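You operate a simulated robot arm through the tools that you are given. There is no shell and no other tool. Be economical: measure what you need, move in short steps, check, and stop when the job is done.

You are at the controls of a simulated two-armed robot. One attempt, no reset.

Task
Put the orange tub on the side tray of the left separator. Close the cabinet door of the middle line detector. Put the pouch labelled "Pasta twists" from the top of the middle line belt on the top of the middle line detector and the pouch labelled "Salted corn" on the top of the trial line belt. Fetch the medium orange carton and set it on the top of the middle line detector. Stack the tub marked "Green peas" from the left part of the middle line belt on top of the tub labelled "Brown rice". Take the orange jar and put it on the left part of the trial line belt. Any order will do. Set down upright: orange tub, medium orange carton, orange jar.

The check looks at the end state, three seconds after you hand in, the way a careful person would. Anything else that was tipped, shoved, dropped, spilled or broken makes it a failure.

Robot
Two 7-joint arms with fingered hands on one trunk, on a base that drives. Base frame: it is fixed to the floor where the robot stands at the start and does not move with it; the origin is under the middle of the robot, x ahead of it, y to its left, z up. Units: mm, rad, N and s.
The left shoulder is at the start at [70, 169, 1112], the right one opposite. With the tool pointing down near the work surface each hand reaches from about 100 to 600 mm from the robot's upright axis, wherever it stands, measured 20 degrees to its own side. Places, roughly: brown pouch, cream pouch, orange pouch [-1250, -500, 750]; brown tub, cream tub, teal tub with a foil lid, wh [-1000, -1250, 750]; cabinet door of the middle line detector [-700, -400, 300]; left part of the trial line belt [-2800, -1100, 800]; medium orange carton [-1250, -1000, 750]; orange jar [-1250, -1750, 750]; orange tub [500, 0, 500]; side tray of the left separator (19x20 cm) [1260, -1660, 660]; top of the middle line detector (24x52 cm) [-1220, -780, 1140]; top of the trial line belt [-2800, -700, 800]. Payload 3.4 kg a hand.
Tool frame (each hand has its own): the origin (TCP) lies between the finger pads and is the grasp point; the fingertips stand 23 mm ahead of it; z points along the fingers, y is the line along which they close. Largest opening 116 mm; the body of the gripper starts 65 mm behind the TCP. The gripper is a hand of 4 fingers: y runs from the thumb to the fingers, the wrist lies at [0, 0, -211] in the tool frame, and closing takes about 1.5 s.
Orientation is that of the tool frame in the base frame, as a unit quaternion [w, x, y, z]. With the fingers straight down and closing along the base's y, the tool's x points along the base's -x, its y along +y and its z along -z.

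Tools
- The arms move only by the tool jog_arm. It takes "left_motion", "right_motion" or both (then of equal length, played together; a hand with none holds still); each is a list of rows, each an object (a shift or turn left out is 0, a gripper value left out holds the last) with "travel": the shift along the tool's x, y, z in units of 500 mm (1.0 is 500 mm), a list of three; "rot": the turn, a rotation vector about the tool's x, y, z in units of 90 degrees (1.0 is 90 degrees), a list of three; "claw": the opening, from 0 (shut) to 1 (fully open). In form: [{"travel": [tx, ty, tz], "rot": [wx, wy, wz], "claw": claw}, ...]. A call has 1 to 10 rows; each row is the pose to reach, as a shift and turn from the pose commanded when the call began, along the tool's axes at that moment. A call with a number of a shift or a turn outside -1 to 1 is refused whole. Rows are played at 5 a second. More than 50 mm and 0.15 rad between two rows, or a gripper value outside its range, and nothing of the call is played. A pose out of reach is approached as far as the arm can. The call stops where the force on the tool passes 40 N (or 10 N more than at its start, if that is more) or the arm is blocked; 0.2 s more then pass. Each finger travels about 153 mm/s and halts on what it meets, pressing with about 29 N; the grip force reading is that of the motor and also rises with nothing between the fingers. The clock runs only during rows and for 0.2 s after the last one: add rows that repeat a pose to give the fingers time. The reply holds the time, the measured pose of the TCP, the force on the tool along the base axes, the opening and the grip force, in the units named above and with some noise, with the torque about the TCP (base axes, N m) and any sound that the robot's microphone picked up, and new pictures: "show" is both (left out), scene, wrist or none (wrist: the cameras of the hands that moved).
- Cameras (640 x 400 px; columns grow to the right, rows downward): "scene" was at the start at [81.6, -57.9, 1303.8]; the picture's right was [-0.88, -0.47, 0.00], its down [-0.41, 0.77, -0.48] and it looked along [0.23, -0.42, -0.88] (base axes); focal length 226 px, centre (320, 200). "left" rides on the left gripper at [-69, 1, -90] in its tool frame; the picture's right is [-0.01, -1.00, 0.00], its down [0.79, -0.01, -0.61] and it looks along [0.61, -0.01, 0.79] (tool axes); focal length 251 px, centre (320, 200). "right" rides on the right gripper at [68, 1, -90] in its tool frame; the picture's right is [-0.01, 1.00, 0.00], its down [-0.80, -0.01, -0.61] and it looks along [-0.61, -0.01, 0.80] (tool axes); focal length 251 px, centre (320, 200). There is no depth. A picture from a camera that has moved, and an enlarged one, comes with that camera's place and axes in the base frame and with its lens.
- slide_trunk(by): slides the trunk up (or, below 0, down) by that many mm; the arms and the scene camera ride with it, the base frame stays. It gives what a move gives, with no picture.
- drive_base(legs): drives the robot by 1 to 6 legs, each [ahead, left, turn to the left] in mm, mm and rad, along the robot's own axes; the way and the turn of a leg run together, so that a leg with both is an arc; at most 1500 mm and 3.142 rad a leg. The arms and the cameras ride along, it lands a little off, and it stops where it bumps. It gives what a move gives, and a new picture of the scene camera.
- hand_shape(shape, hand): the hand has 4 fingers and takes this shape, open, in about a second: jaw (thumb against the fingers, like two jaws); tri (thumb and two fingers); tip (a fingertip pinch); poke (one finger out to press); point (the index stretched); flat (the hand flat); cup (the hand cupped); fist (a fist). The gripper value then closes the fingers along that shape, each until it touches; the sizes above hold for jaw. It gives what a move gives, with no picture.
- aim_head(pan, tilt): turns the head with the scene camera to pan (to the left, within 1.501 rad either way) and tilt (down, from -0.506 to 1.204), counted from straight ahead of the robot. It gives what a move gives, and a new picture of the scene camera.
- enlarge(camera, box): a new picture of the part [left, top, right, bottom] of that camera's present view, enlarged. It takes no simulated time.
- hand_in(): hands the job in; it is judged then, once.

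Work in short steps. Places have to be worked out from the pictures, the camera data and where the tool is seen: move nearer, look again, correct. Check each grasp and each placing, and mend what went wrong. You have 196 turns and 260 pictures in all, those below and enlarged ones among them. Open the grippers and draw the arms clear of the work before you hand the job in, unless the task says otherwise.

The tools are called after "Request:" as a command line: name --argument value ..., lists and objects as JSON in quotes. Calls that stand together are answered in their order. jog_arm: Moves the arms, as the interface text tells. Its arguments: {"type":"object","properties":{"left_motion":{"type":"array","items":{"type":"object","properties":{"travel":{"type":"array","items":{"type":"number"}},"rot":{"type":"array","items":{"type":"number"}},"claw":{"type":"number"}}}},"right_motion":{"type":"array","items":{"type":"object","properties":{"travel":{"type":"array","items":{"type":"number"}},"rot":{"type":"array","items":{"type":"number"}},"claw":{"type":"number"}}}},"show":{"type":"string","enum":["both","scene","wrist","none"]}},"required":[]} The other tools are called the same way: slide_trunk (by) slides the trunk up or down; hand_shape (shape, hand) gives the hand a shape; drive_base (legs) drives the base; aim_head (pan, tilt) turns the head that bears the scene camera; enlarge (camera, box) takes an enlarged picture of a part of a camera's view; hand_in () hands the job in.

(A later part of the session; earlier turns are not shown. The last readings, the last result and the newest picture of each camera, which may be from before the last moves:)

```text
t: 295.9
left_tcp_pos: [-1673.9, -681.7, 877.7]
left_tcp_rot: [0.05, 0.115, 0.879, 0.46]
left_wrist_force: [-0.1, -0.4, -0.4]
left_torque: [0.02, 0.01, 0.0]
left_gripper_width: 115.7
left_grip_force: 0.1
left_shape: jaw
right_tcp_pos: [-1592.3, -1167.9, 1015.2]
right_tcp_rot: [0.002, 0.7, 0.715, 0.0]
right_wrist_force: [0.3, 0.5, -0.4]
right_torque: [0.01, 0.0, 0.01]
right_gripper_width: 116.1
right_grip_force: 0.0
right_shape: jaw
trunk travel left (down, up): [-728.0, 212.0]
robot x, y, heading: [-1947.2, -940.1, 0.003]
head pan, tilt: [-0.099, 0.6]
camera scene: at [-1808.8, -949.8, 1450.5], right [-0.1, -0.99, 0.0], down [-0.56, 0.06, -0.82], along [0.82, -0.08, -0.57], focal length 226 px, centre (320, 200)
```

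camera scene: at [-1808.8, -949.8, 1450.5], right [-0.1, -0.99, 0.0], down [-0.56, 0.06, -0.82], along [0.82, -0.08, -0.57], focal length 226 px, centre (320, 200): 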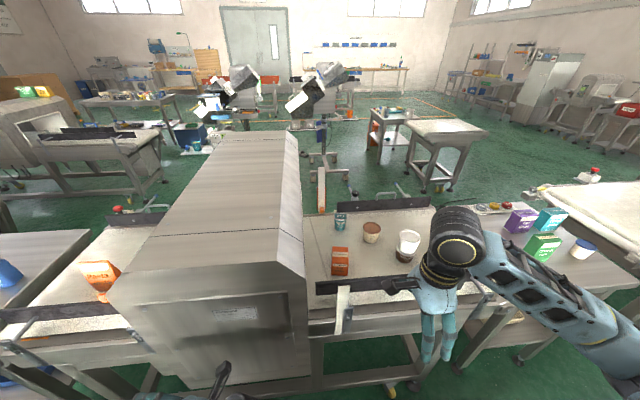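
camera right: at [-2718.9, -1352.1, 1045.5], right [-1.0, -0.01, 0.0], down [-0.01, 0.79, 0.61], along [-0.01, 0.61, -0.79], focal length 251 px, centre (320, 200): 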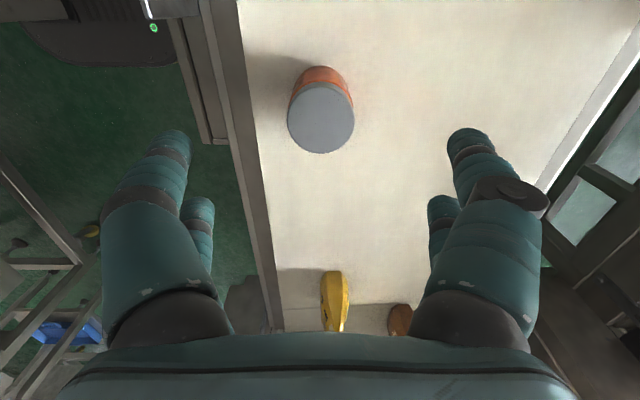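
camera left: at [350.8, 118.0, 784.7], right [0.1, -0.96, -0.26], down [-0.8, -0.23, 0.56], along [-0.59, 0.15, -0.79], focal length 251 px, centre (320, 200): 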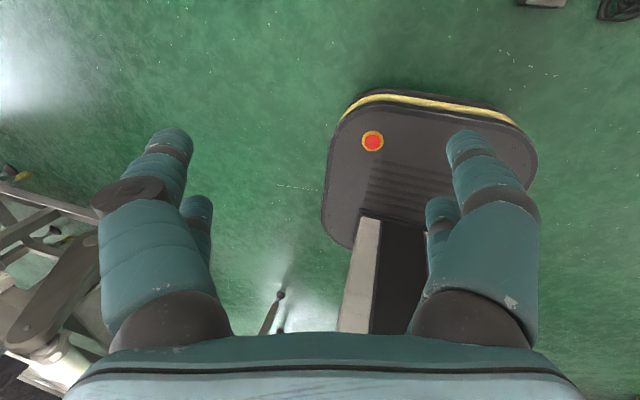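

All boxes still stand. Enlarge around carton and hood from the rear.

Request:
enlarge --camera "scene" --box '[120, 120, 440, 330]'

```text
1.90 times, centred on (280, 225) of scene
camera zoom: at [-1808.8, -949.8, 1450.5], right [-0.1, -0.99, 0.0], down [-0.56, 0.06, -0.82], along [0.82, -0.08, -0.57], focal length 430 px, centre (396, 152)
```

zoom: 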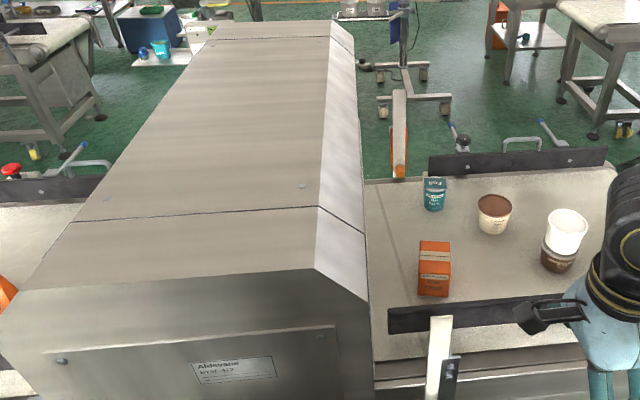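

Carton ≈(−1266,−1076), top z≈863; detector top centre region x −1459…−939, y −902…−654. Pull the left hand back before approaching the hood.

Request:
jog_arm --left_motion '[{"travel": [0.07, 0, 0]}, {"travel": [0.14, 0, 0]}, {"travel": [0.21, 0, 0]}, {"travel": [0.28, 0, 0]}, {"travel": [0.34, 0, 0]}]' --show "none"

```text
t: 297.1
left_tcp_pos: [-1838.8, -637.6, 880.6]
left_tcp_rot: [0.05, 0.115, 0.879, 0.46]
left_wrist_force: [-0.1, -0.4, -0.4]
left_torque: [0.02, 0.01, 0.01]
left_gripper_width: 116.0
left_grip_force: 0.1
left_shape: jaw
right_tcp_pos: [-1592.5, -1165.8, 1016.6]
right_tcp_rot: [0.003, 0.7, 0.715, -0.002]
right_wrist_force: [0.8, 0.4, 1.2]
right_torque: [0.0, 0.01, -0.02]
right_gripper_width: 116.0
right_grip_force: 0.2
right_shape: jaw
trunk travel left (down, up): [-728.0, 212.0]
robot x, y, heading: [-1949.8, -939.4, -0.002]
head pan, tilt: [-0.099, 0.6]
```

Good. Drive up 150 mm.

Request:
drive_base --legs '[[150, 0, 0]]'

Request:
jog_arm --right_motion '[{"travel": [0.04, 0.08, 0]}, {"travel": [0.08, 0.16, 0.02]}, {"travel": [0.12, 0.23, 0.05]}, {"travel": [0.16, 0.3, 0.08]}, {"travel": [0.17, 0.35, 0.1]}]' --show "both"

```text
t: 298.4
left_tcp_pos: [-1690.8, -639.4, 879.6]
left_tcp_rot: [0.051, 0.115, 0.879, 0.46]
left_wrist_force: [0.7, 0.0, 0.3]
left_torque: [-0.03, 0.01, 0.01]
left_gripper_width: 115.9
left_grip_force: 0.1
left_shape: jaw
right_tcp_pos: [-1443.3, -1167.3, 1016.2]
right_tcp_rot: [0.0, 0.7, 0.714, 0.0]
right_wrist_force: [1.2, -0.2, 0.9]
right_torque: [0.05, 0.01, 0.04]
right_gripper_width: 115.9
right_grip_force: 0.1
right_shape: jaw
trunk travel left (down, up): [-728.0, 212.0]
robot x, y, heading: [-1795.4, -943.3, 0.004]
head pan, tilt: [-0.099, 0.6]
camera scene: at [-1660.5, -950.2, 1450.7], right [-0.1, -0.99, 0.0], down [-0.56, 0.06, -0.83], along [0.82, -0.08, -0.56], focal length 226 px, centre (320, 200)
```

scene: 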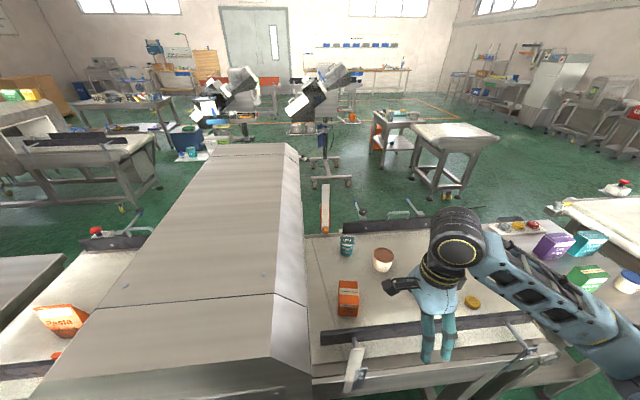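

```text
t: 299.6
left_tcp_pos: [-1689.5, -639.7, 880.6]
left_tcp_rot: [0.05, 0.115, 0.879, 0.46]
left_wrist_force: [0.7, 1.1, 0.4]
left_torque: [0.01, -0.03, 0.01]
left_gripper_width: 115.8
left_grip_force: 0.0
left_shape: jaw
right_tcp_pos: [-1269.6, -1077.3, 966.0]
right_tcp_rot: [0.002, 0.699, 0.715, -0.001]
right_wrist_force: [0.4, 0.5, -0.7]
right_torque: [-0.01, 0.01, 0.02]
right_gripper_width: 116.0
right_grip_force: 0.0
right_shape: jaw
trunk travel left (down, up): [-728.0, 212.0]
robot x, y, heading: [-1800.6, -943.0, 0.0]
head pan, tilt: [-0.099, 0.6]
camera scene: at [-1658.3, -949.9, 1450.4], right [-0.1, -0.99, 0.0], down [-0.56, 0.06, -0.82], along [0.82, -0.08, -0.57], focal length 226 px, centre (320, 200)
camera right: at [-1269.0, -1008.7, 1054.9], right [1.0, 0.01, 0.0], down [0.01, -0.79, 0.61], along [0.01, -0.61, -0.79], focal length 251 px, centre (320, 200)
```

scene: 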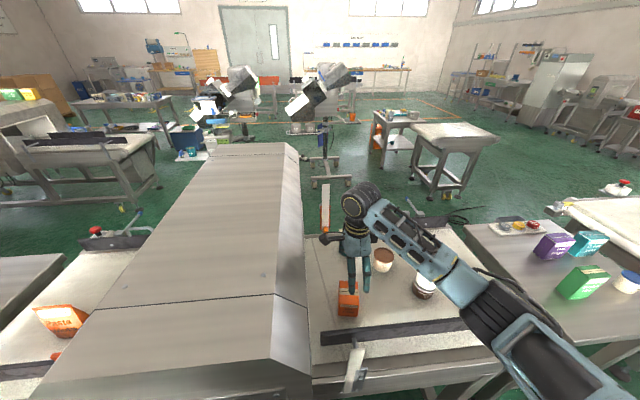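
right: 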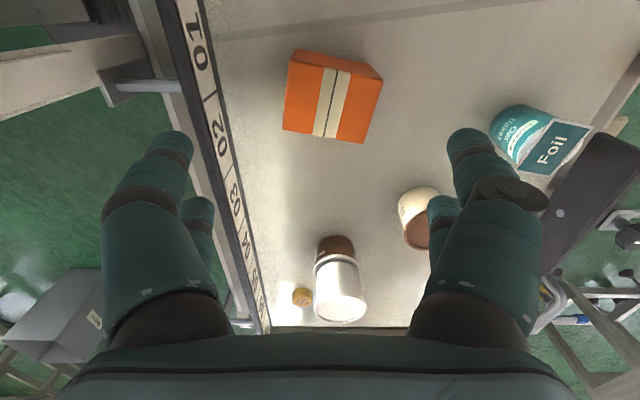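

Carton top centre ≈(−1262,−1066), rotated about −8°. Align yaw, shift, and descend.

Request:
jog_arm --right_motion '[{"travel": [0.022, 0.015, 0.03], "rot": [0, 0, 0.05]}, {"travel": [0.022, 0.015, 0.07], "rot": [0, 0, 0.1]}, {"travel": [0.022, 0.015, 0.12], "rot": [0, 0, 0.1]}]' --show "wrist"

```text
t: 300.4
left_tcp_pos: [-1688.6, -640.7, 879.4]
left_tcp_rot: [0.05, 0.116, 0.879, 0.459]
left_wrist_force: [-0.8, -0.5, -0.1]
left_torque: [-0.04, -0.03, 0.03]
left_gripper_width: 116.0
left_grip_force: 0.1
left_shape: jaw
right_tcp_pos: [-1262.9, -1067.9, 905.0]
right_tcp_rot: [0.001, 0.755, 0.656, -0.001]
right_wrist_force: [-0.5, 0.6, -0.3]
right_torque: [0.0, -0.01, 0.02]
right_gripper_width: 115.9
right_grip_force: 0.1
right_shape: jaw
trunk travel left (down, up): [-728.0, 212.0]
robot x, y, heading: [-1797.8, -944.5, -0.004]
head pan, tilt: [-0.099, 0.6]
camera right: at [-1251.9, -999.1, 994.7], right [0.99, -0.15, 0.0], down [-0.12, -0.78, 0.61], along [-0.09, -0.6, -0.79], focal length 251 px, centre (320, 200)
```

right: 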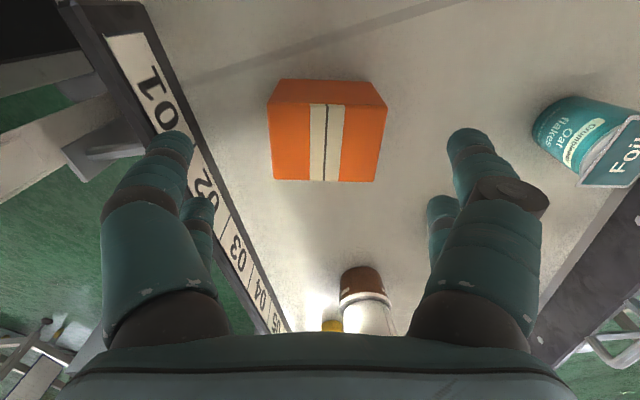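

Aligned. Shift ~10 mm and descend to TCP ≈ 820, then close.

Request:
jog_arm --right_motion '[{"travel": [0.018, 0.007, 0.03]}, {"travel": [0.018, 0.007, 0.09]}, {"travel": [0.018, 0.007, 0.15]}, {"travel": [0.018, 0.007, 0.17]}, {"travel": [0.018, 0.007, 0.17], "claw": 0.7}, {"travel": [0.018, 0.007, 0.17], "claw": 0.4}, {"travel": [0.018, 0.007, 0.17], "claw": 0.2}, {"travel": [0.018, 0.007, 0.17], "claw": 0.0}, {"travel": [0.018, 0.007, 0.17], "claw": 0.0}]' --show "wrist"

```text
t: 302.4
left_tcp_pos: [-1689.3, -639.1, 880.6]
left_tcp_rot: [0.05, 0.115, 0.879, 0.46]
left_wrist_force: [0.6, -0.3, -0.2]
left_torque: [0.0, 0.02, -0.03]
left_gripper_width: 116.1
left_grip_force: 0.1
left_shape: jaw
right_tcp_pos: [-1258.3, -1061.0, 819.8]
right_tcp_rot: [0.001, 0.754, 0.657, -0.001]
right_wrist_force: [-0.5, 0.2, 0.3]
right_torque: [-0.06, 0.02, -0.01]
right_gripper_width: 39.1
right_grip_force: 28.4
right_shape: jaw
trunk travel left (down, up): [-728.0, 212.0]
robot x, y, heading: [-1798.7, -941.6, -0.0]
head pan, tilt: [-0.099, 0.6]
camera right: at [-1247.6, -990.8, 909.4], right [0.99, -0.14, 0.0], down [-0.11, -0.79, 0.61], along [-0.09, -0.6, -0.79], focal length 251 px, centre (320, 200)
```

right: 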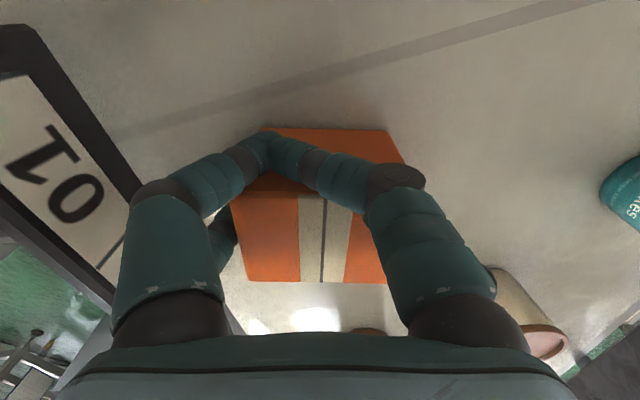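

The carton is only ~45 mm deep in y, so the finger pairs closed outside its y faces. Open, rise, and rotate the hand by 90° to close along y.

Request:
jog_arm --right_motion '[{"travel": [0, 0, 0], "claw": 0.4}, {"travel": [0, 0, 0], "claw": 0.7}, {"travel": [0, 0, 0], "claw": 1.0}, {"travel": [0, 0, 0], "claw": 1.0}, {"travel": [0, 0, 0], "claw": 1.0}, {"travel": [0, 0, -0.06]}, {"travel": [0, 0, -0.14]}, {"travel": [0, 0, -0.2]}]' --show "wrist"

```text
t: 304.2
left_tcp_pos: [-1689.4, -639.4, 880.6]
left_tcp_rot: [0.05, 0.116, 0.879, 0.46]
left_wrist_force: [-0.4, -0.5, 0.0]
left_torque: [0.02, 0.0, -0.01]
left_gripper_width: 116.2
left_grip_force: 0.1
left_shape: jaw
right_tcp_pos: [-1258.2, -1058.7, 920.5]
right_tcp_rot: [0.0, 0.753, 0.658, -0.001]
right_wrist_force: [0.5, 0.7, 0.0]
right_torque: [0.01, 0.01, 0.03]
right_gripper_width: 115.7
right_grip_force: 0.0
right_shape: jaw
trunk travel left (down, up): [-728.0, 212.0]
robot x, y, heading: [-1800.2, -943.0, 0.005]
head pan, tilt: [-0.099, 0.6]
camera right: at [-1248.0, -990.0, 1010.1], right [0.99, -0.14, 0.0], down [-0.11, -0.79, 0.61], along [-0.09, -0.6, -0.79], focal length 251 px, centre (320, 200)
```

right: 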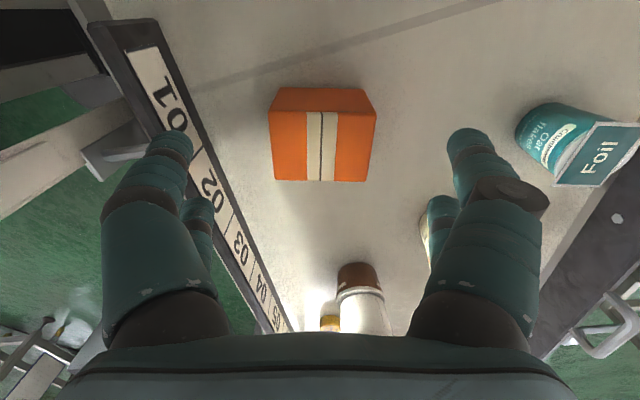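

Carton still upright, ~65×50 mm, centre ≈(−1258,−1064), top z≈857. Rotate the hand −90°.

Request:
jog_arm --right_motion '[{"rot": [0, 0, -0.094]}, {"rot": [0, 0, -0.188]}, {"rot": [0, 0, -0.282]}, {"rot": [0, 0, -0.376]}, {"rot": [0, 0, -0.47]}, {"rot": [0, 0, -0.564]}, {"rot": [0, 0, -0.658]}, {"rot": [0, 0, -0.752]}, {"rot": [0, 0, -0.846]}, {"rot": [0, 0, -0.94]}]' --show "none"

Request:
jog_arm --right_motion '[{"rot": [0, 0, -0.06]}]' --show "both"

```text
t: 306.4
left_tcp_pos: [-1689.3, -639.7, 881.0]
left_tcp_rot: [0.049, 0.115, 0.879, 0.459]
left_wrist_force: [-0.1, -0.1, -0.4]
left_torque: [0.05, -0.02, 0.0]
left_gripper_width: 116.0
left_grip_force: 0.1
left_shape: jaw
right_tcp_pos: [-1257.7, -1059.6, 919.6]
right_tcp_rot: [0.0, 0.113, 0.994, -0.001]
right_wrist_force: [0.3, -0.3, -0.1]
right_torque: [-0.05, -0.01, 0.02]
right_gripper_width: 116.1
right_grip_force: 0.1
right_shape: jaw
trunk travel left (down, up): [-728.0, 212.0]
robot x, y, heading: [-1798.2, -943.6, -0.002]
head pan, tilt: [-0.099, 0.6]
```

```text
t: 306.8
left_tcp_pos: [-1689.7, -640.3, 881.0]
left_tcp_rot: [0.05, 0.115, 0.879, 0.46]
left_wrist_force: [-0.2, -0.7, -0.9]
left_torque: [-0.01, -0.02, -0.01]
left_gripper_width: 116.0
left_grip_force: 0.0
left_shape: jaw
right_tcp_pos: [-1257.7, -1059.7, 920.6]
right_tcp_rot: [0.001, 0.067, 0.998, 0.0]
right_wrist_force: [0.1, 0.6, 0.0]
right_torque: [0.0, 0.0, -0.03]
right_gripper_width: 115.8
right_grip_force: 0.0
right_shape: jaw
trunk travel left (down, up): [-728.0, 212.0]
robot x, y, heading: [-1799.0, -942.2, -0.002]
head pan, tilt: [-0.099, 0.6]
camera scene: at [-1659.1, -950.2, 1450.5], right [-0.1, -0.99, 0.0], down [-0.56, 0.06, -0.83], along [0.82, -0.08, -0.56], focal length 226 px, centre (320, 200)
camera right: at [-1325.2, -1049.0, 1009.7], right [0.14, 0.99, 0.0], down [0.79, -0.11, 0.61], along [0.6, -0.09, -0.79], focal length 251 px, centre (320, 200)
```

scene: 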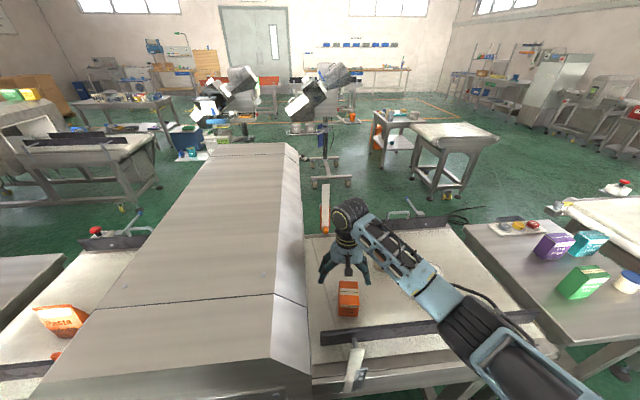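
right: 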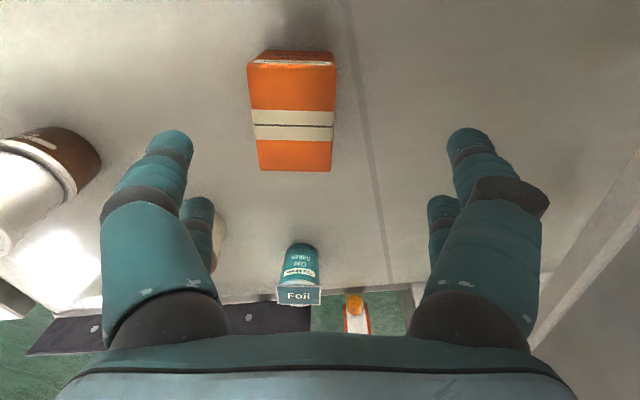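

Combining views, carton centre ≈(−1264,−1075). Shift there and descend a bit to re-check.

Request:
jog_arm --right_motion '[{"travel": [0.008, -0.033, 0.03]}, {"travel": [0.008, -0.033, 0.08]}]' --show "wrist"

```text
t: 307.4
left_tcp_pos: [-1689.1, -639.5, 879.3]
left_tcp_rot: [0.05, 0.114, 0.879, 0.46]
left_wrist_force: [0.8, 0.8, -0.2]
left_torque: [0.0, 0.0, 0.0]
left_gripper_width: 116.0
left_grip_force: 0.0
left_shape: jaw
right_tcp_pos: [-1262.9, -1074.7, 878.9]
right_tcp_rot: [0.0, 0.067, 0.998, -0.002]
right_wrist_force: [-0.8, 0.1, 0.5]
right_torque: [0.03, 0.0, 0.0]
right_gripper_width: 116.0
right_grip_force: 0.0
right_shape: jaw
trunk travel left (down, up): [-728.0, 212.0]
robot x, y, heading: [-1801.2, -941.3, -0.003]
head pan, tilt: [-0.099, 0.6]
camera right: at [-1330.8, -1064.3, 969.5], right [0.14, 0.99, 0.0], down [0.79, -0.11, 0.61], along [0.6, -0.09, -0.79], focal length 251 px, centre (320, 200)
```

right: 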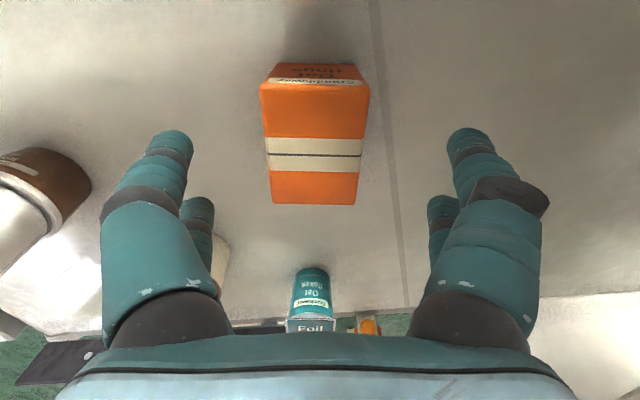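

Centre ≈(−1267,−1075), top ≈850. Descend to TCP ≈ 812 and close along y.

Request:
jog_arm --right_motion '[{"travel": [0.006, 0.0, 0.05]}, {"travel": [0.006, 0, 0.1]}, {"travel": [0.006, 0, 0.134]}, {"travel": [0.006, 0, 0.134], "claw": 0.7}, {"travel": [0.006, 0, 0.134], "claw": 0.5}, {"travel": [0.006, 0, 0.134], "claw": 0.25}, {"travel": [0.006, 0, 0.134], "claw": 0.0}, {"travel": [0.006, 0, 0.134], "claw": 0.0}, {"travel": [0.006, 0, 0.134], "claw": 0.0}]' --show "wrist"

```text
t: 309.4
left_tcp_pos: [-1689.6, -640.0, 880.7]
left_tcp_rot: [0.051, 0.115, 0.879, 0.46]
left_wrist_force: [-0.6, 0.9, 0.2]
left_torque: [0.01, 0.01, 0.05]
left_gripper_width: 115.9
left_grip_force: 0.1
left_shape: jaw
right_tcp_pos: [-1265.5, -1075.4, 813.3]
right_tcp_rot: [0.0, 0.068, 0.998, -0.001]
right_wrist_force: [0.1, -0.3, -0.7]
right_torque: [0.04, -0.01, 0.0]
right_gripper_width: 53.2
right_grip_force: 28.8
right_shape: jaw
trunk travel left (down, up): [-728.0, 212.0]
robot x, y, heading: [-1796.4, -939.8, 0.005]
head pan, tilt: [-0.099, 0.6]
camera right: at [-1333.7, -1064.4, 902.6], right [0.14, 0.99, 0.0], down [0.79, -0.11, 0.61], along [0.6, -0.09, -0.8], focal length 251 px, centre (320, 200)
```

right: 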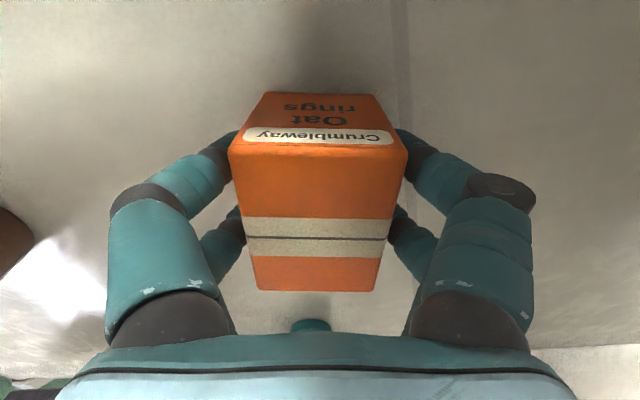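

Both finger pairs grip the carton (53 mm). Lift 100 mm, then raise the trunk.

Request:
jog_arm --right_motion '[{"travel": [0, 0, -0.05]}, {"travel": [0, 0, -0.12]}, {"travel": [0, 0, -0.2]}]' --show "none"

Request:
slide_trunk --by 205

Request:
jog_arm --right_motion '[{"travel": [0, 0, -0.08]}, {"travel": [0, 0, -0.16]}, {"travel": [0, 0, -0.25]}]' --show "both"

```text
t: 310.2
left_tcp_pos: [-1689.7, -640.3, 879.9]
left_tcp_rot: [0.051, 0.116, 0.879, 0.46]
left_wrist_force: [0.3, -0.7, 1.1]
left_torque: [0.01, 0.01, 0.01]
left_gripper_width: 116.1
left_grip_force: 0.1
left_shape: jaw
right_tcp_pos: [-1266.3, -1073.0, 913.3]
right_tcp_rot: [0.0, 0.068, 0.998, -0.001]
right_wrist_force: [-1.1, -0.5, -2.0]
right_torque: [-0.01, 0.03, 0.01]
right_gripper_width: 53.3
right_grip_force: 29.4
right_shape: jaw
trunk travel left (down, up): [-728.0, 212.0]
robot x, y, heading: [-1794.4, -936.9, -0.001]
head pan, tilt: [-0.099, 0.6]
```

```text
t: 312.4
left_tcp_pos: [-1689.1, -640.1, 1086.1]
left_tcp_rot: [0.049, 0.114, 0.879, 0.46]
left_wrist_force: [-0.2, 0.0, -0.1]
left_torque: [-0.01, 0.03, -0.01]
left_gripper_width: 116.1
left_grip_force: 0.1
left_shape: jaw
right_tcp_pos: [-1264.8, -1075.1, 1118.2]
right_tcp_rot: [0.0, 0.068, 0.998, -0.001]
right_wrist_force: [-0.7, -0.7, -3.0]
right_torque: [0.0, 0.01, 0.03]
right_gripper_width: 53.3
right_grip_force: 29.4
right_shape: jaw
trunk travel left (down, up): [-933.0, 7.0]
robot x, y, heading: [-1802.3, -939.4, 0.001]
head pan, tilt: [-0.099, 0.6]
```

```text
t: 313.2
left_tcp_pos: [-1688.1, -640.1, 1084.8]
left_tcp_rot: [0.05, 0.115, 0.879, 0.46]
left_wrist_force: [0.6, -0.8, -0.4]
left_torque: [0.0, 0.01, 0.0]
left_gripper_width: 115.7
left_grip_force: 0.1
left_shape: jaw
right_tcp_pos: [-1265.8, -1075.5, 1243.3]
right_tcp_rot: [-0.001, 0.068, 0.998, -0.001]
right_wrist_force: [-0.4, 0.7, -2.5]
right_torque: [0.03, 0.02, -0.04]
right_gripper_width: 53.3
right_grip_force: 29.0
right_shape: jaw
trunk travel left (down, up): [-933.0, 7.0]
robot x, y, heading: [-1798.7, -939.9, -0.001]
head pan, tilt: [-0.099, 0.6]
camera scene: at [-1658.9, -950.8, 1655.4], right [-0.1, -0.99, 0.0], down [-0.56, 0.06, -0.82], along [0.82, -0.08, -0.57], focal length 226 px, centre (320, 200)
camera right: at [-1332.8, -1064.4, 1333.1], right [0.14, 0.99, 0.0], down [0.79, -0.11, 0.61], along [0.6, -0.09, -0.8], focal length 251 px, centre (320, 200)
```

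scene: 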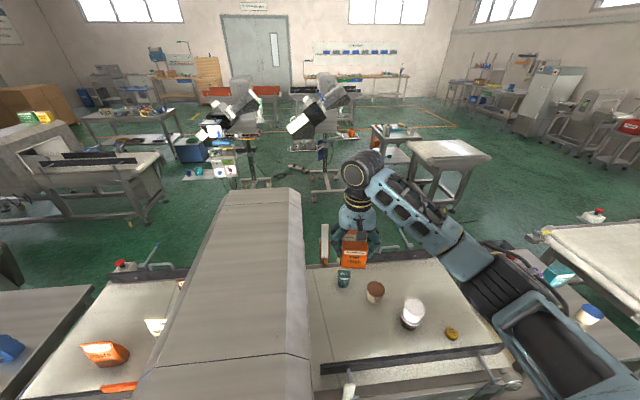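
right: 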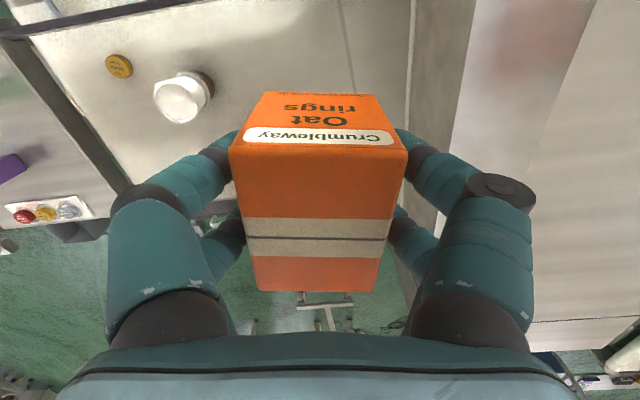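

Carton hangs ~45 mm above top level. Move it over the detector top to about (−1260,−835).

Request:
jog_arm --right_motion '[{"travel": [0.01, 0.08, -0.01]}, {"travel": [0.02, 0.16, -0.01]}, {"travel": [0.03, 0.24, -0.01]}, {"travel": [0.04, 0.32, -0.01]}, {"travel": [0.05, 0.4, -0.01]}, {"travel": [0.055, 0.477, -0.01]}]' --show "both"

```text
t: 314.6
left_tcp_pos: [-1689.1, -636.8, 1084.2]
left_tcp_rot: [0.051, 0.115, 0.88, 0.459]
left_wrist_force: [0.3, 0.1, 0.5]
left_torque: [-0.03, 0.01, -0.01]
left_gripper_width: 116.1
left_grip_force: 0.1
left_shape: jaw
right_tcp_pos: [-1261.7, -839.9, 1248.6]
right_tcp_rot: [0.001, 0.068, 0.998, -0.002]
right_wrist_force: [0.3, 0.4, -2.4]
right_torque: [-0.02, 0.02, -0.01]
right_gripper_width: 53.0
right_grip_force: 29.4
right_shape: jaw
right hand out of reach, approached as far as the arm can: row 6
trunk travel left (down, up): [-933.0, 7.0]
robot x, y, heading: [-1798.2, -940.2, 0.001]
head pan, tilt: [-0.099, 0.6]
camera scene: at [-1659.9, -946.9, 1655.5], right [-0.1, -0.99, 0.0], down [-0.56, 0.05, -0.83], along [0.82, -0.08, -0.56], focal length 226 px, centre (320, 200)
camera right: at [-1329.6, -829.5, 1337.7], right [0.14, 0.99, 0.0], down [0.79, -0.11, 0.61], along [0.6, -0.09, -0.79], focal length 251 px, centre (320, 200)
```

scene: 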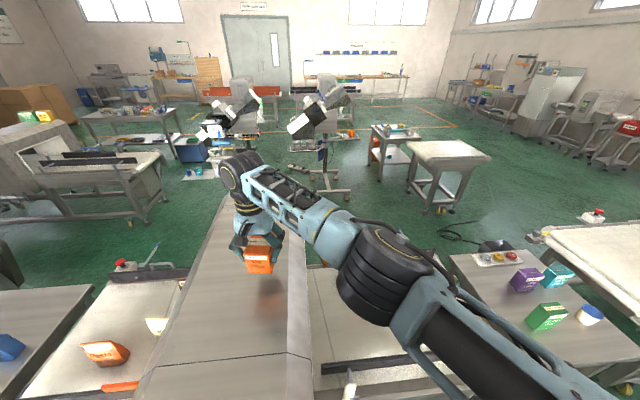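
right: 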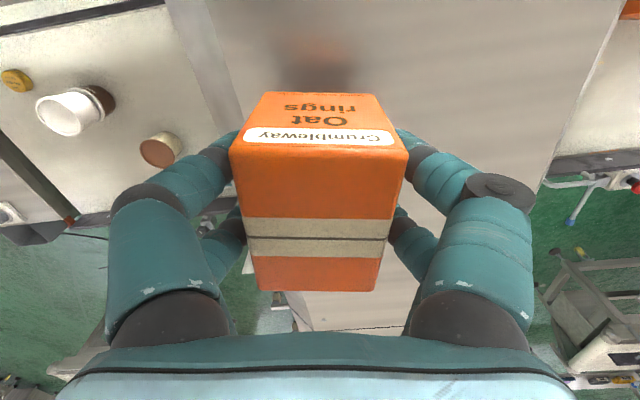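

Over the flat top. Lower to ~1208, then step for contact.

Request:
jog_arm --right_motion '[{"travel": [0, 0.01, 0.03]}, {"travel": [0, 0.015, 0.06]}, {"travel": [0, 0.015, 0.08]}]' --show "none"

Request:
enlarge --camera "scene" --box '[200, 190, 330, 320]'

```text
t: 315.4
left_tcp_pos: [-1688.9, -640.3, 1085.2]
left_tcp_rot: [0.05, 0.115, 0.879, 0.46]
left_wrist_force: [0.1, 0.8, -0.3]
left_torque: [-0.02, 0.04, -0.02]
left_gripper_width: 115.9
left_grip_force: 0.0
left_shape: jaw
right_tcp_pos: [-1260.1, -838.9, 1207.9]
right_tcp_rot: [0.0, 0.068, 0.998, 0.0]
right_wrist_force: [1.1, 0.8, -2.3]
right_torque: [0.03, 0.0, 0.0]
right_gripper_width: 53.0
right_grip_force: 28.7
right_shape: jaw
trunk travel left (down, up): [-933.0, 7.0]
robot x, y, heading: [-1795.8, -939.7, 0.002]
head pan, tilt: [-0.099, 0.6]
```

```text
3.08 times, centred on (265, 255) of scene
camera zoom: at [-1658.1, -950.9, 1655.4], right [-0.1, -0.99, 0.0], down [-0.56, 0.06, -0.82], along [0.82, -0.08, -0.57], focal length 694 px, centre (489, 31)
```

zoom: 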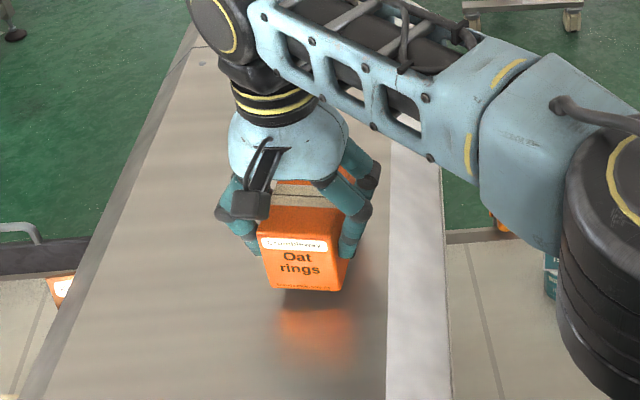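

Reflection shows about 10 mm gap. Step down.

Request:
jog_arm --right_motion '[{"travel": [0, 0, 0.008]}, {"travel": [0, 0, 0.014]}, {"travel": [0, 0, 0.014]}]' --show "none"

Request:
jog_arm --right_motion '[{"travel": [0, 0, 0.004]}, {"travel": [0, 0, 0.006]}, {"travel": [0, 0, 0.006]}]' --show "none"

```text
t: 316.2
left_tcp_pos: [-1689.2, -640.1, 1084.6]
left_tcp_rot: [0.051, 0.115, 0.879, 0.459]
left_wrist_force: [-0.3, 0.1, 0.4]
left_torque: [0.03, -0.02, 0.02]
left_gripper_width: 116.0
left_grip_force: 0.0
left_shape: jaw
right_tcp_pos: [-1262.0, -838.3, 1200.8]
right_tcp_rot: [0.001, 0.067, 0.998, 0.0]
right_wrist_force: [-0.4, 0.8, -2.9]
right_torque: [0.01, 0.02, -0.01]
right_gripper_width: 52.9
right_grip_force: 29.3
right_shape: jaw
trunk travel left (down, up): [-933.0, 7.0]
robot x, y, heading: [-1797.9, -938.7, -0.0]
head pan, tilt: [-0.099, 0.6]
```

```text
t: 317.0
left_tcp_pos: [-1689.9, -640.6, 1084.6]
left_tcp_rot: [0.05, 0.115, 0.879, 0.46]
left_wrist_force: [-0.4, -0.1, -0.2]
left_torque: [-0.01, -0.02, 0.0]
left_gripper_width: 116.1
left_grip_force: 0.1
left_shape: jaw
right_tcp_pos: [-1261.5, -838.2, 1198.0]
right_tcp_rot: [0.0, 0.068, 0.998, -0.001]
right_wrist_force: [-0.5, -0.2, -2.9]
right_torque: [0.02, -0.01, 0.02]
right_gripper_width: 53.0
right_grip_force: 28.9
right_shape: jaw
trunk travel left (down, up): [-933.0, 7.0]
robot x, y, heading: [-1794.7, -941.2, -0.002]
head pan, tilt: [-0.099, 0.6]
```

Request:
jog_arm --right_motion '[{"travel": [0, 0, 0.004]}, {"travel": [0, 0, 0.008]}, {"travel": [0, 0, 0.008]}]' --show "none"

Request:
jog_arm --right_motion '[{"travel": [0, 0, 0.004]}, {"travel": [0, 0, 0.006]}, {"travel": [0, 0, 0.006]}]' --show "none"

```text
t: 317.8
left_tcp_pos: [-1688.3, -639.8, 1084.8]
left_tcp_rot: [0.05, 0.115, 0.879, 0.46]
left_wrist_force: [-0.5, 0.0, -0.5]
left_torque: [0.0, 0.0, -0.03]
left_gripper_width: 116.2
left_grip_force: 0.0
left_shape: jaw
right_tcp_pos: [-1262.2, -837.8, 1193.4]
right_tcp_rot: [0.0, 0.068, 0.998, -0.001]
right_wrist_force: [-0.8, 0.2, -2.9]
right_torque: [0.01, -0.01, 0.0]
right_gripper_width: 53.0
right_grip_force: 29.4
right_shape: jaw
trunk travel left (down, up): [-933.0, 7.0]
robot x, y, heading: [-1799.5, -941.4, 0.004]
head pan, tilt: [-0.099, 0.6]
```

```text
t: 318.6
left_tcp_pos: [-1689.2, -640.0, 1085.0]
left_tcp_rot: [0.051, 0.115, 0.879, 0.46]
left_wrist_force: [-0.6, 0.6, 0.2]
left_torque: [0.02, 0.01, -0.02]
left_gripper_width: 116.1
left_grip_force: 0.1
left_shape: jaw
right_tcp_pos: [-1261.5, -839.9, 1192.0]
right_tcp_rot: [0.002, 0.069, 0.998, 0.0]
right_wrist_force: [4.4, 1.3, 12.6]
right_torque: [-0.01, -0.07, -0.02]
right_gripper_width: 53.1
right_grip_force: 29.1
right_shape: jaw
right hand out of reach, approached as far as the arm can: row 2
trunk travel left (down, up): [-933.0, 7.0]
robot x, y, heading: [-1796.7, -939.1, -0.002]
head pan, tilt: [-0.099, 0.6]
```

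Contact. Ease 1 mm, open, and rise.

Request:
jog_arm --right_motion '[{"travel": [0, 0, -0.003]}, {"travel": [0, 0, -0.003], "claw": 0.6}, {"travel": [0, 0, -0.003], "claw": 0.8}, {"travel": [0, 0, -0.003], "claw": 1.0}, {"travel": [0, 0, -0.003], "claw": 1.0}, {"travel": [0, 0, -0.003], "claw": 1.0}, {"travel": [0, 0, -0.05]}, {"travel": [0, 0, -0.12]}, {"travel": [0, 0, -0.2]}]' --show "scene"

```text
t: 320.6
left_tcp_pos: [-1690.1, -639.9, 1085.0]
left_tcp_rot: [0.051, 0.114, 0.879, 0.46]
left_wrist_force: [-0.5, 1.3, -0.4]
left_torque: [0.02, 0.0, -0.03]
left_gripper_width: 116.1
left_grip_force: 0.2
left_shape: jaw
right_tcp_pos: [-1262.9, -843.9, 1290.9]
right_tcp_rot: [0.002, 0.068, 0.998, -0.001]
right_wrist_force: [0.6, -0.3, -0.9]
right_torque: [0.0, 0.03, 0.0]
right_gripper_width: 115.8
right_grip_force: 0.1
right_shape: jaw
right hand out of reach, approached as far as the arm can: row 8, 9
trunk travel left (down, up): [-933.0, 7.0]
robot x, y, heading: [-1797.0, -937.3, -0.001]
head pan, tilt: [-0.099, 0.6]
camera scene: at [-1659.9, -950.2, 1655.5], right [-0.1, -0.99, 0.0], down [-0.56, 0.06, -0.83], along [0.82, -0.08, -0.56], focal length 226 px, centre (320, 200)
```

scene: 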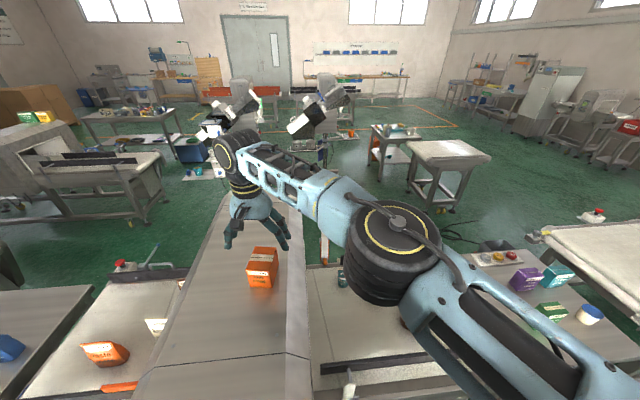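

Carton upright on the detector top. Retract the hand back over the aisle side and rotate it for the pouch (closing along x).

Request:
jog_arm --right_motion '[{"travel": [0.05, 0, 0], "rot": [0, 0, 0]}, {"travel": [0.12, -0.04, 0], "rot": [0, 0, 0.09]}, {"travel": [0.19, -0.08, 0], "rot": [0, 0, 0.18]}, {"travel": [0.26, -0.12, 0], "rot": [0, 0, 0.27]}, {"travel": [0.33, -0.16, 0], "rot": [0, 0, 0.36]}, {"travel": [0.38, -0.22, 0], "rot": [0, 0, 0.45]}, {"travel": [0.38, -0.28, 0], "rot": [0, 0, 0.54]}, {"travel": [0.38, -0.34, 0], "rot": [0, 0, 0.63]}, {"travel": [0.38, -0.4, 0], "rot": [0, 0, 0.72]}, {"travel": [0.38, -0.44, 0], "rot": [0, 0, 0.81]}]' --show "none"

```text
t: 322.8
left_tcp_pos: [-1689.1, -639.8, 1084.9]
left_tcp_rot: [0.051, 0.114, 0.879, 0.461]
left_wrist_force: [-0.4, 0.0, 0.0]
left_torque: [0.0, -0.02, 0.03]
left_gripper_width: 115.6
left_grip_force: 0.1
left_shape: jaw
right_tcp_pos: [-1480.5, -1038.5, 1290.7]
right_tcp_rot: [0.0, 0.648, 0.762, -0.001]
right_wrist_force: [-0.3, -0.8, 0.1]
right_torque: [0.02, 0.0, -0.01]
right_gripper_width: 116.0
right_grip_force: 0.0
right_shape: jaw
trunk travel left (down, up): [-933.0, 7.0]
robot x, y, heading: [-1800.1, -942.9, -0.001]
head pan, tilt: [-0.099, 0.6]
```

Drive left along the rear to the pouches, then lower the trunk and look.

Request:
drive_base --legs '[[-80, 0, 0], [0, 800, 0]]'

Request:
slide_trunk --by -205

Request:
aim_head --pan -0.15 --tilt 0.75

```text
t: 327.8
left_tcp_pos: [-1764.8, 159.4, 1085.9]
left_tcp_rot: [0.052, 0.118, 0.878, 0.461]
left_wrist_force: [0.1, 0.2, -0.5]
left_torque: [-0.02, 0.01, -0.01]
left_gripper_width: 116.1
left_grip_force: 0.0
left_shape: jaw
right_tcp_pos: [-1558.3, -238.9, 1290.0]
right_tcp_rot: [0.001, 0.65, 0.76, -0.001]
right_wrist_force: [0.3, -1.1, 0.0]
right_torque: [0.03, 0.01, 0.0]
right_gripper_width: 115.9
right_grip_force: 0.1
right_shape: jaw
trunk travel left (down, up): [-933.0, 7.0]
robot x, y, heading: [-1875.3, -142.7, -0.009]
head pan, tilt: [-0.099, 0.6]
camera scene: at [-1736.7, -151.9, 1655.5], right [-0.11, -0.99, 0.0], down [-0.56, 0.06, -0.82], along [0.82, -0.09, -0.57], focal length 226 px, centre (320, 200)
```

scene: 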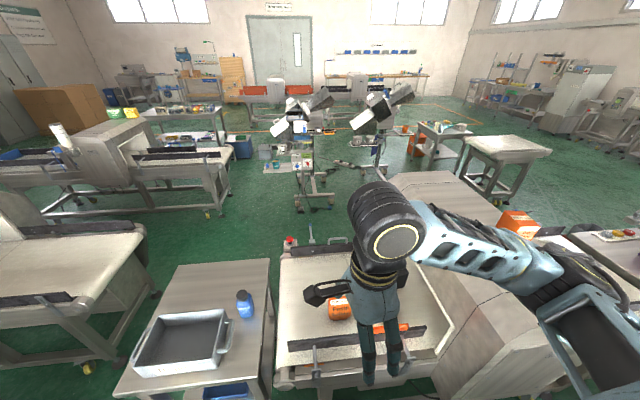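

```text
t: 330.0
left_tcp_pos: [-1764.4, 160.5, 880.2]
left_tcp_rot: [0.052, 0.119, 0.878, 0.46]
left_wrist_force: [-0.1, 0.2, -0.2]
left_torque: [0.02, -0.05, 0.01]
left_gripper_width: 116.2
left_grip_force: 0.0
left_shape: jaw
right_tcp_pos: [-1557.5, -238.8, 1084.8]
right_tcp_rot: [0.001, 0.649, 0.761, -0.001]
right_wrist_force: [0.2, 0.2, -0.1]
right_torque: [0.01, -0.03, 0.0]
right_gripper_width: 115.7
right_grip_force: 0.1
right_shape: jaw
trunk travel left (down, up): [-728.0, 212.0]
robot x, y, heading: [-1876.6, -142.6, -0.003]
head pan, tilt: [-0.099, 0.6]
```

```text
t: 330.7
left_tcp_pos: [-1765.0, 160.0, 880.5]
left_tcp_rot: [0.052, 0.119, 0.879, 0.459]
left_wrist_force: [0.5, -0.5, -0.8]
left_torque: [0.04, 0.04, -0.01]
left_gripper_width: 116.3
left_grip_force: 0.0
left_shape: jaw
right_tcp_pos: [-1557.9, -238.8, 1086.0]
right_tcp_rot: [0.001, 0.649, 0.761, 0.0]
right_wrist_force: [-0.1, -0.4, -1.3]
right_torque: [-0.03, 0.0, -0.03]
right_gripper_width: 116.3
right_grip_force: 0.0
right_shape: jaw
trunk travel left (down, up): [-728.0, 212.0]
robot x, y, heading: [-1874.5, -140.8, -0.011]
head pan, tilt: [-0.15, 0.75]
camera scene: at [-1742.8, -154.0, 1437.7], right [-0.16, -0.99, 0.0], down [-0.67, 0.11, -0.73], along [0.72, -0.11, -0.68], focal length 226 px, centre (320, 200)
```

scene: 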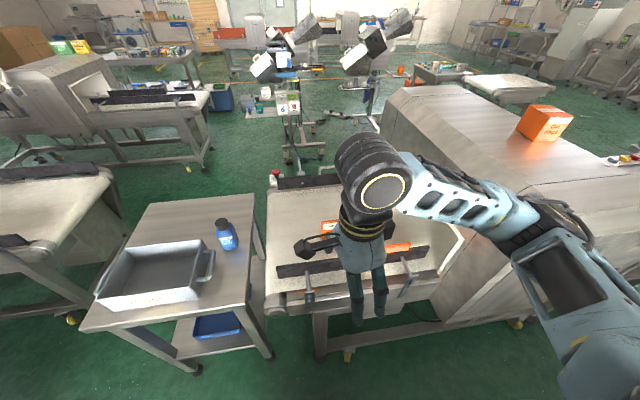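

Carton stands on top. Drive 80 mm closer, then put the hand above the Pasta pouch to view with the wrist camera.

Request:
drive_base --legs '[[80, 0, 0.01]]'

Request:
jog_arm --right_motion '[{"travel": [-0.02, 0.08, 0.02], "rot": [0, 0, 0.05]}, {"travel": [-0.05, 0.15, 0.04], "rot": [0, 0, 0.1]}, {"travel": [-0.08, 0.22, 0.07], "rot": [0, 0, 0.1]}, {"travel": [-0.1, 0.29, 0.1], "rot": [0, 0, 0.1]}, {"travel": [-0.12, 0.36, 0.13], "rot": [0, 0, 0.1]}, {"travel": [-0.138, 0.42, 0.16], "rot": [0, 0, 0.1]}]' --show "both"

```text
t: 331.8
left_tcp_pos: [-1689.1, 161.2, 880.5]
left_tcp_rot: [0.05, 0.113, 0.879, 0.46]
left_wrist_force: [-0.1, -0.1, -0.6]
left_torque: [0.01, -0.01, 0.0]
left_gripper_width: 116.0
left_grip_force: 0.0
left_shape: jaw
right_tcp_pos: [-1478.3, -235.0, 1085.5]
right_tcp_rot: [0.0, 0.646, 0.763, -0.001]
right_wrist_force: [-0.5, 1.4, -0.4]
right_torque: [0.01, -0.01, 0.01]
right_gripper_width: 116.3
right_grip_force: 0.0
right_shape: jaw
trunk travel left (down, up): [-728.0, 212.0]
robot x, y, heading: [-1796.8, -136.4, 0.002]
head pan, tilt: [-0.15, 0.75]
camera scene: at [-1664.2, -152.7, 1437.7], right [-0.15, -0.99, 0.0], down [-0.67, 0.1, -0.73], along [0.72, -0.11, -0.68], focal length 226 px, centre (320, 200)
```

scene: 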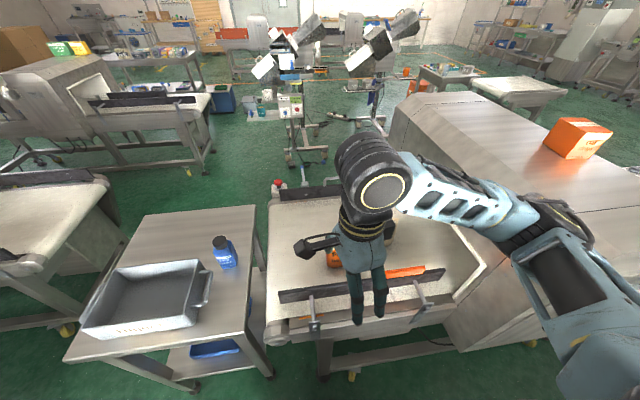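

```text
t: 333.1
left_tcp_pos: [-1688.4, 160.7, 879.6]
left_tcp_rot: [0.05, 0.114, 0.879, 0.46]
left_wrist_force: [-0.1, 0.8, 0.3]
left_torque: [0.03, 0.0, 0.02]
left_gripper_width: 116.3
left_grip_force: 0.0
left_shape: jaw
right_tcp_pos: [-1256.7, -269.1, 1004.5]
right_tcp_rot: [0.001, 0.704, 0.71, -0.003]
right_wrist_force: [-0.1, 0.6, -0.6]
right_torque: [0.02, -0.03, -0.01]
right_gripper_width: 116.0
right_grip_force: 0.0
right_shape: jaw
trunk travel left (down, up): [-728.0, 212.0]
robot x, y, heading: [-1800.7, -143.0, 0.006]
head pan, tilt: [-0.15, 0.75]
camera scene: at [-1662.4, -152.5, 1437.5], right [-0.15, -0.99, 0.0], down [-0.68, 0.1, -0.73], along [0.72, -0.11, -0.68], focal length 226 px, centre (320, 200)
camera right: at [-1257.3, -198.7, 1093.8], right [1.0, 0.0, 0.0], down [0.0, -0.79, 0.61], along [0.0, -0.61, -0.79], focal length 251 px, centre (320, 200)
```

scene: 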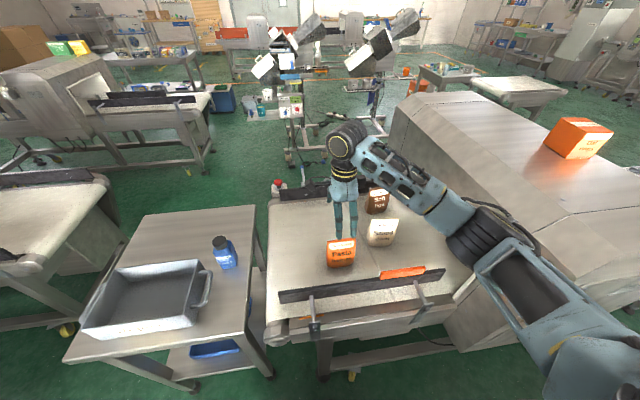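
right: 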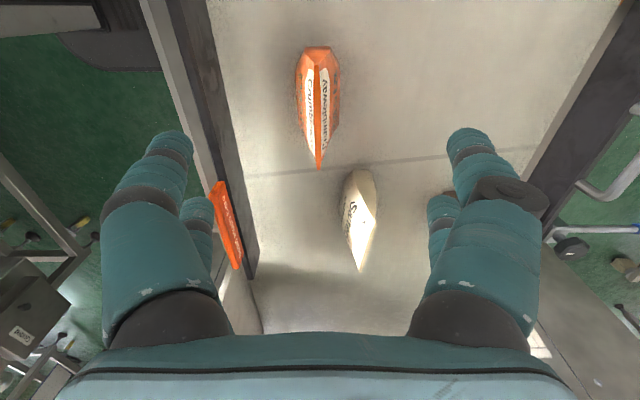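

Pasta pouch's ridge is centred at about (−1259,−277), top z≈870. Descend to TCP 845 and close.

Request:
jog_arm --right_motion '[{"travel": [-0.016, -0.004, 0.06]}, {"travel": [-0.016, -0.004, 0.14]}, {"travel": [-0.016, -0.004, 0.22]}, {"travel": [-0.016, -0.004, 0.28]}, {"travel": [-0.016, -0.004, 0.318]}, {"travel": [-0.016, -0.004, 0.318], "claw": 0.6}, {"travel": [-0.016, -0.004, 0.318], "claw": 0.3}, {"travel": [-0.016, -0.004, 0.318], "claw": 0.0}, {"travel": [-0.016, -0.004, 0.318], "claw": 0.0}, {"travel": [-0.016, -0.004, 0.318], "claw": 0.0}]' --show "wrist"

```text
t: 335.4
left_tcp_pos: [-1689.3, 160.7, 879.8]
left_tcp_rot: [0.049, 0.114, 0.879, 0.46]
left_wrist_force: [-0.3, 0.1, 0.7]
left_torque: [0.0, -0.01, -0.02]
left_gripper_width: 115.9
left_grip_force: 0.0
left_shape: jaw
right_tcp_pos: [-1261.4, -276.7, 847.8]
right_tcp_rot: [0.001, 0.704, 0.711, -0.001]
right_wrist_force: [-0.1, -1.0, 2.0]
right_torque: [0.0, -0.04, 0.01]
right_gripper_width: 30.6
right_grip_force: 29.6
right_shape: jaw
trunk travel left (down, up): [-728.0, 212.0]
robot x, y, heading: [-1794.2, -145.9, 0.004]
head pan, tilt: [-0.15, 0.75]
camera right: at [-1261.1, -207.1, 936.7], right [1.0, 0.0, 0.0], down [0.0, -0.79, 0.61], along [0.0, -0.61, -0.79], focal length 251 px, centre (320, 200)
```

right: 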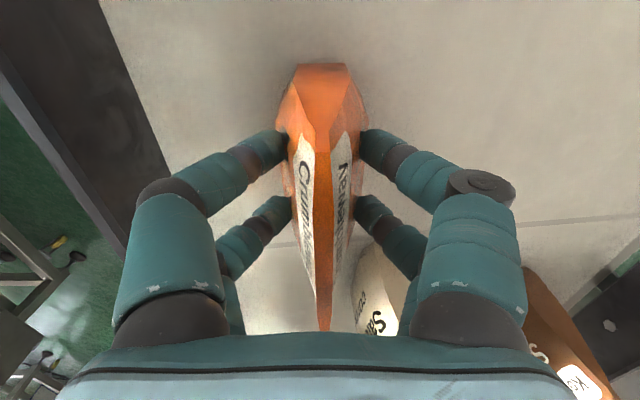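

Gripped. Lift, raise the trunk, and lift more.

Request:
jog_arm --right_motion '[{"travel": [0, 0, -0.06]}, {"travel": [0, 0, -0.14]}, {"travel": [0, 0, -0.22]}]' --show "none"

Request:
slide_trunk --by 205

Request:
jog_arm --right_motion '[{"travel": [0, -0.06, -0.05]}, {"travel": [0, -0.12, -0.1]}, {"travel": [0, -0.18, -0.15]}, {"travel": [0, -0.22, -0.2]}, {"travel": [0, -0.22, -0.23]}]' --show "scene"

```text
t: 336.1
left_tcp_pos: [-1688.6, 160.5, 881.3]
left_tcp_rot: [0.05, 0.114, 0.879, 0.46]
left_wrist_force: [0.0, 0.3, 0.7]
left_torque: [0.02, -0.02, -0.01]
left_gripper_width: 116.1
left_grip_force: 0.1
left_shape: jaw
right_tcp_pos: [-1260.6, -275.5, 957.8]
right_tcp_rot: [0.002, 0.704, 0.711, -0.002]
right_wrist_force: [-0.8, -0.5, -1.8]
right_torque: [0.01, -0.02, -0.02]
right_gripper_width: 30.2
right_grip_force: 29.1
right_shape: jaw
trunk travel left (down, up): [-728.0, 212.0]
robot x, y, heading: [-1795.3, -140.6, 0.008]
head pan, tilt: [-0.15, 0.75]
```

```text
t: 338.4
left_tcp_pos: [-1688.5, 160.7, 1085.9]
left_tcp_rot: [0.05, 0.113, 0.879, 0.46]
left_wrist_force: [-0.1, -0.2, 0.0]
left_torque: [-0.03, -0.02, 0.03]
left_gripper_width: 116.1
left_grip_force: 0.1
left_shape: jaw
right_tcp_pos: [-1260.3, -277.6, 1162.1]
right_tcp_rot: [0.001, 0.704, 0.71, 0.0]
right_wrist_force: [0.2, 0.8, -1.9]
right_torque: [-0.02, -0.03, -0.01]
right_gripper_width: 30.3
right_grip_force: 29.3
right_shape: jaw
trunk travel left (down, up): [-933.0, 7.0]
robot x, y, heading: [-1798.2, -139.1, 0.008]
head pan, tilt: [-0.15, 0.75]
```

```text
t: 339.6
left_tcp_pos: [-1687.9, 161.0, 1085.2]
left_tcp_rot: [0.05, 0.113, 0.879, 0.46]
left_wrist_force: [0.0, -0.2, -0.3]
left_torque: [-0.02, -0.02, 0.03]
left_gripper_width: 115.9
left_grip_force: 0.1
left_shape: jaw
right_tcp_pos: [-1371.0, -276.9, 1277.6]
right_tcp_rot: [0.0, 0.704, 0.71, -0.001]
right_wrist_force: [0.6, -0.1, -2.1]
right_torque: [0.0, 0.03, 0.04]
right_gripper_width: 29.9
right_grip_force: 29.2
right_shape: jaw
trunk travel left (down, up): [-933.0, 7.0]
robot x, y, heading: [-1795.0, -142.2, 0.005]
head pan, tilt: [-0.15, 0.75]
camera scene: at [-1663.2, -152.9, 1642.6], right [-0.15, -0.99, 0.0], down [-0.67, 0.1, -0.73], along [0.72, -0.11, -0.68], focal length 226 px, centre (320, 200)
```

scene: 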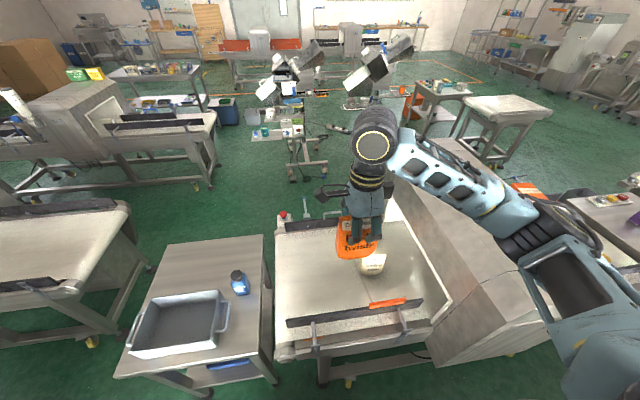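

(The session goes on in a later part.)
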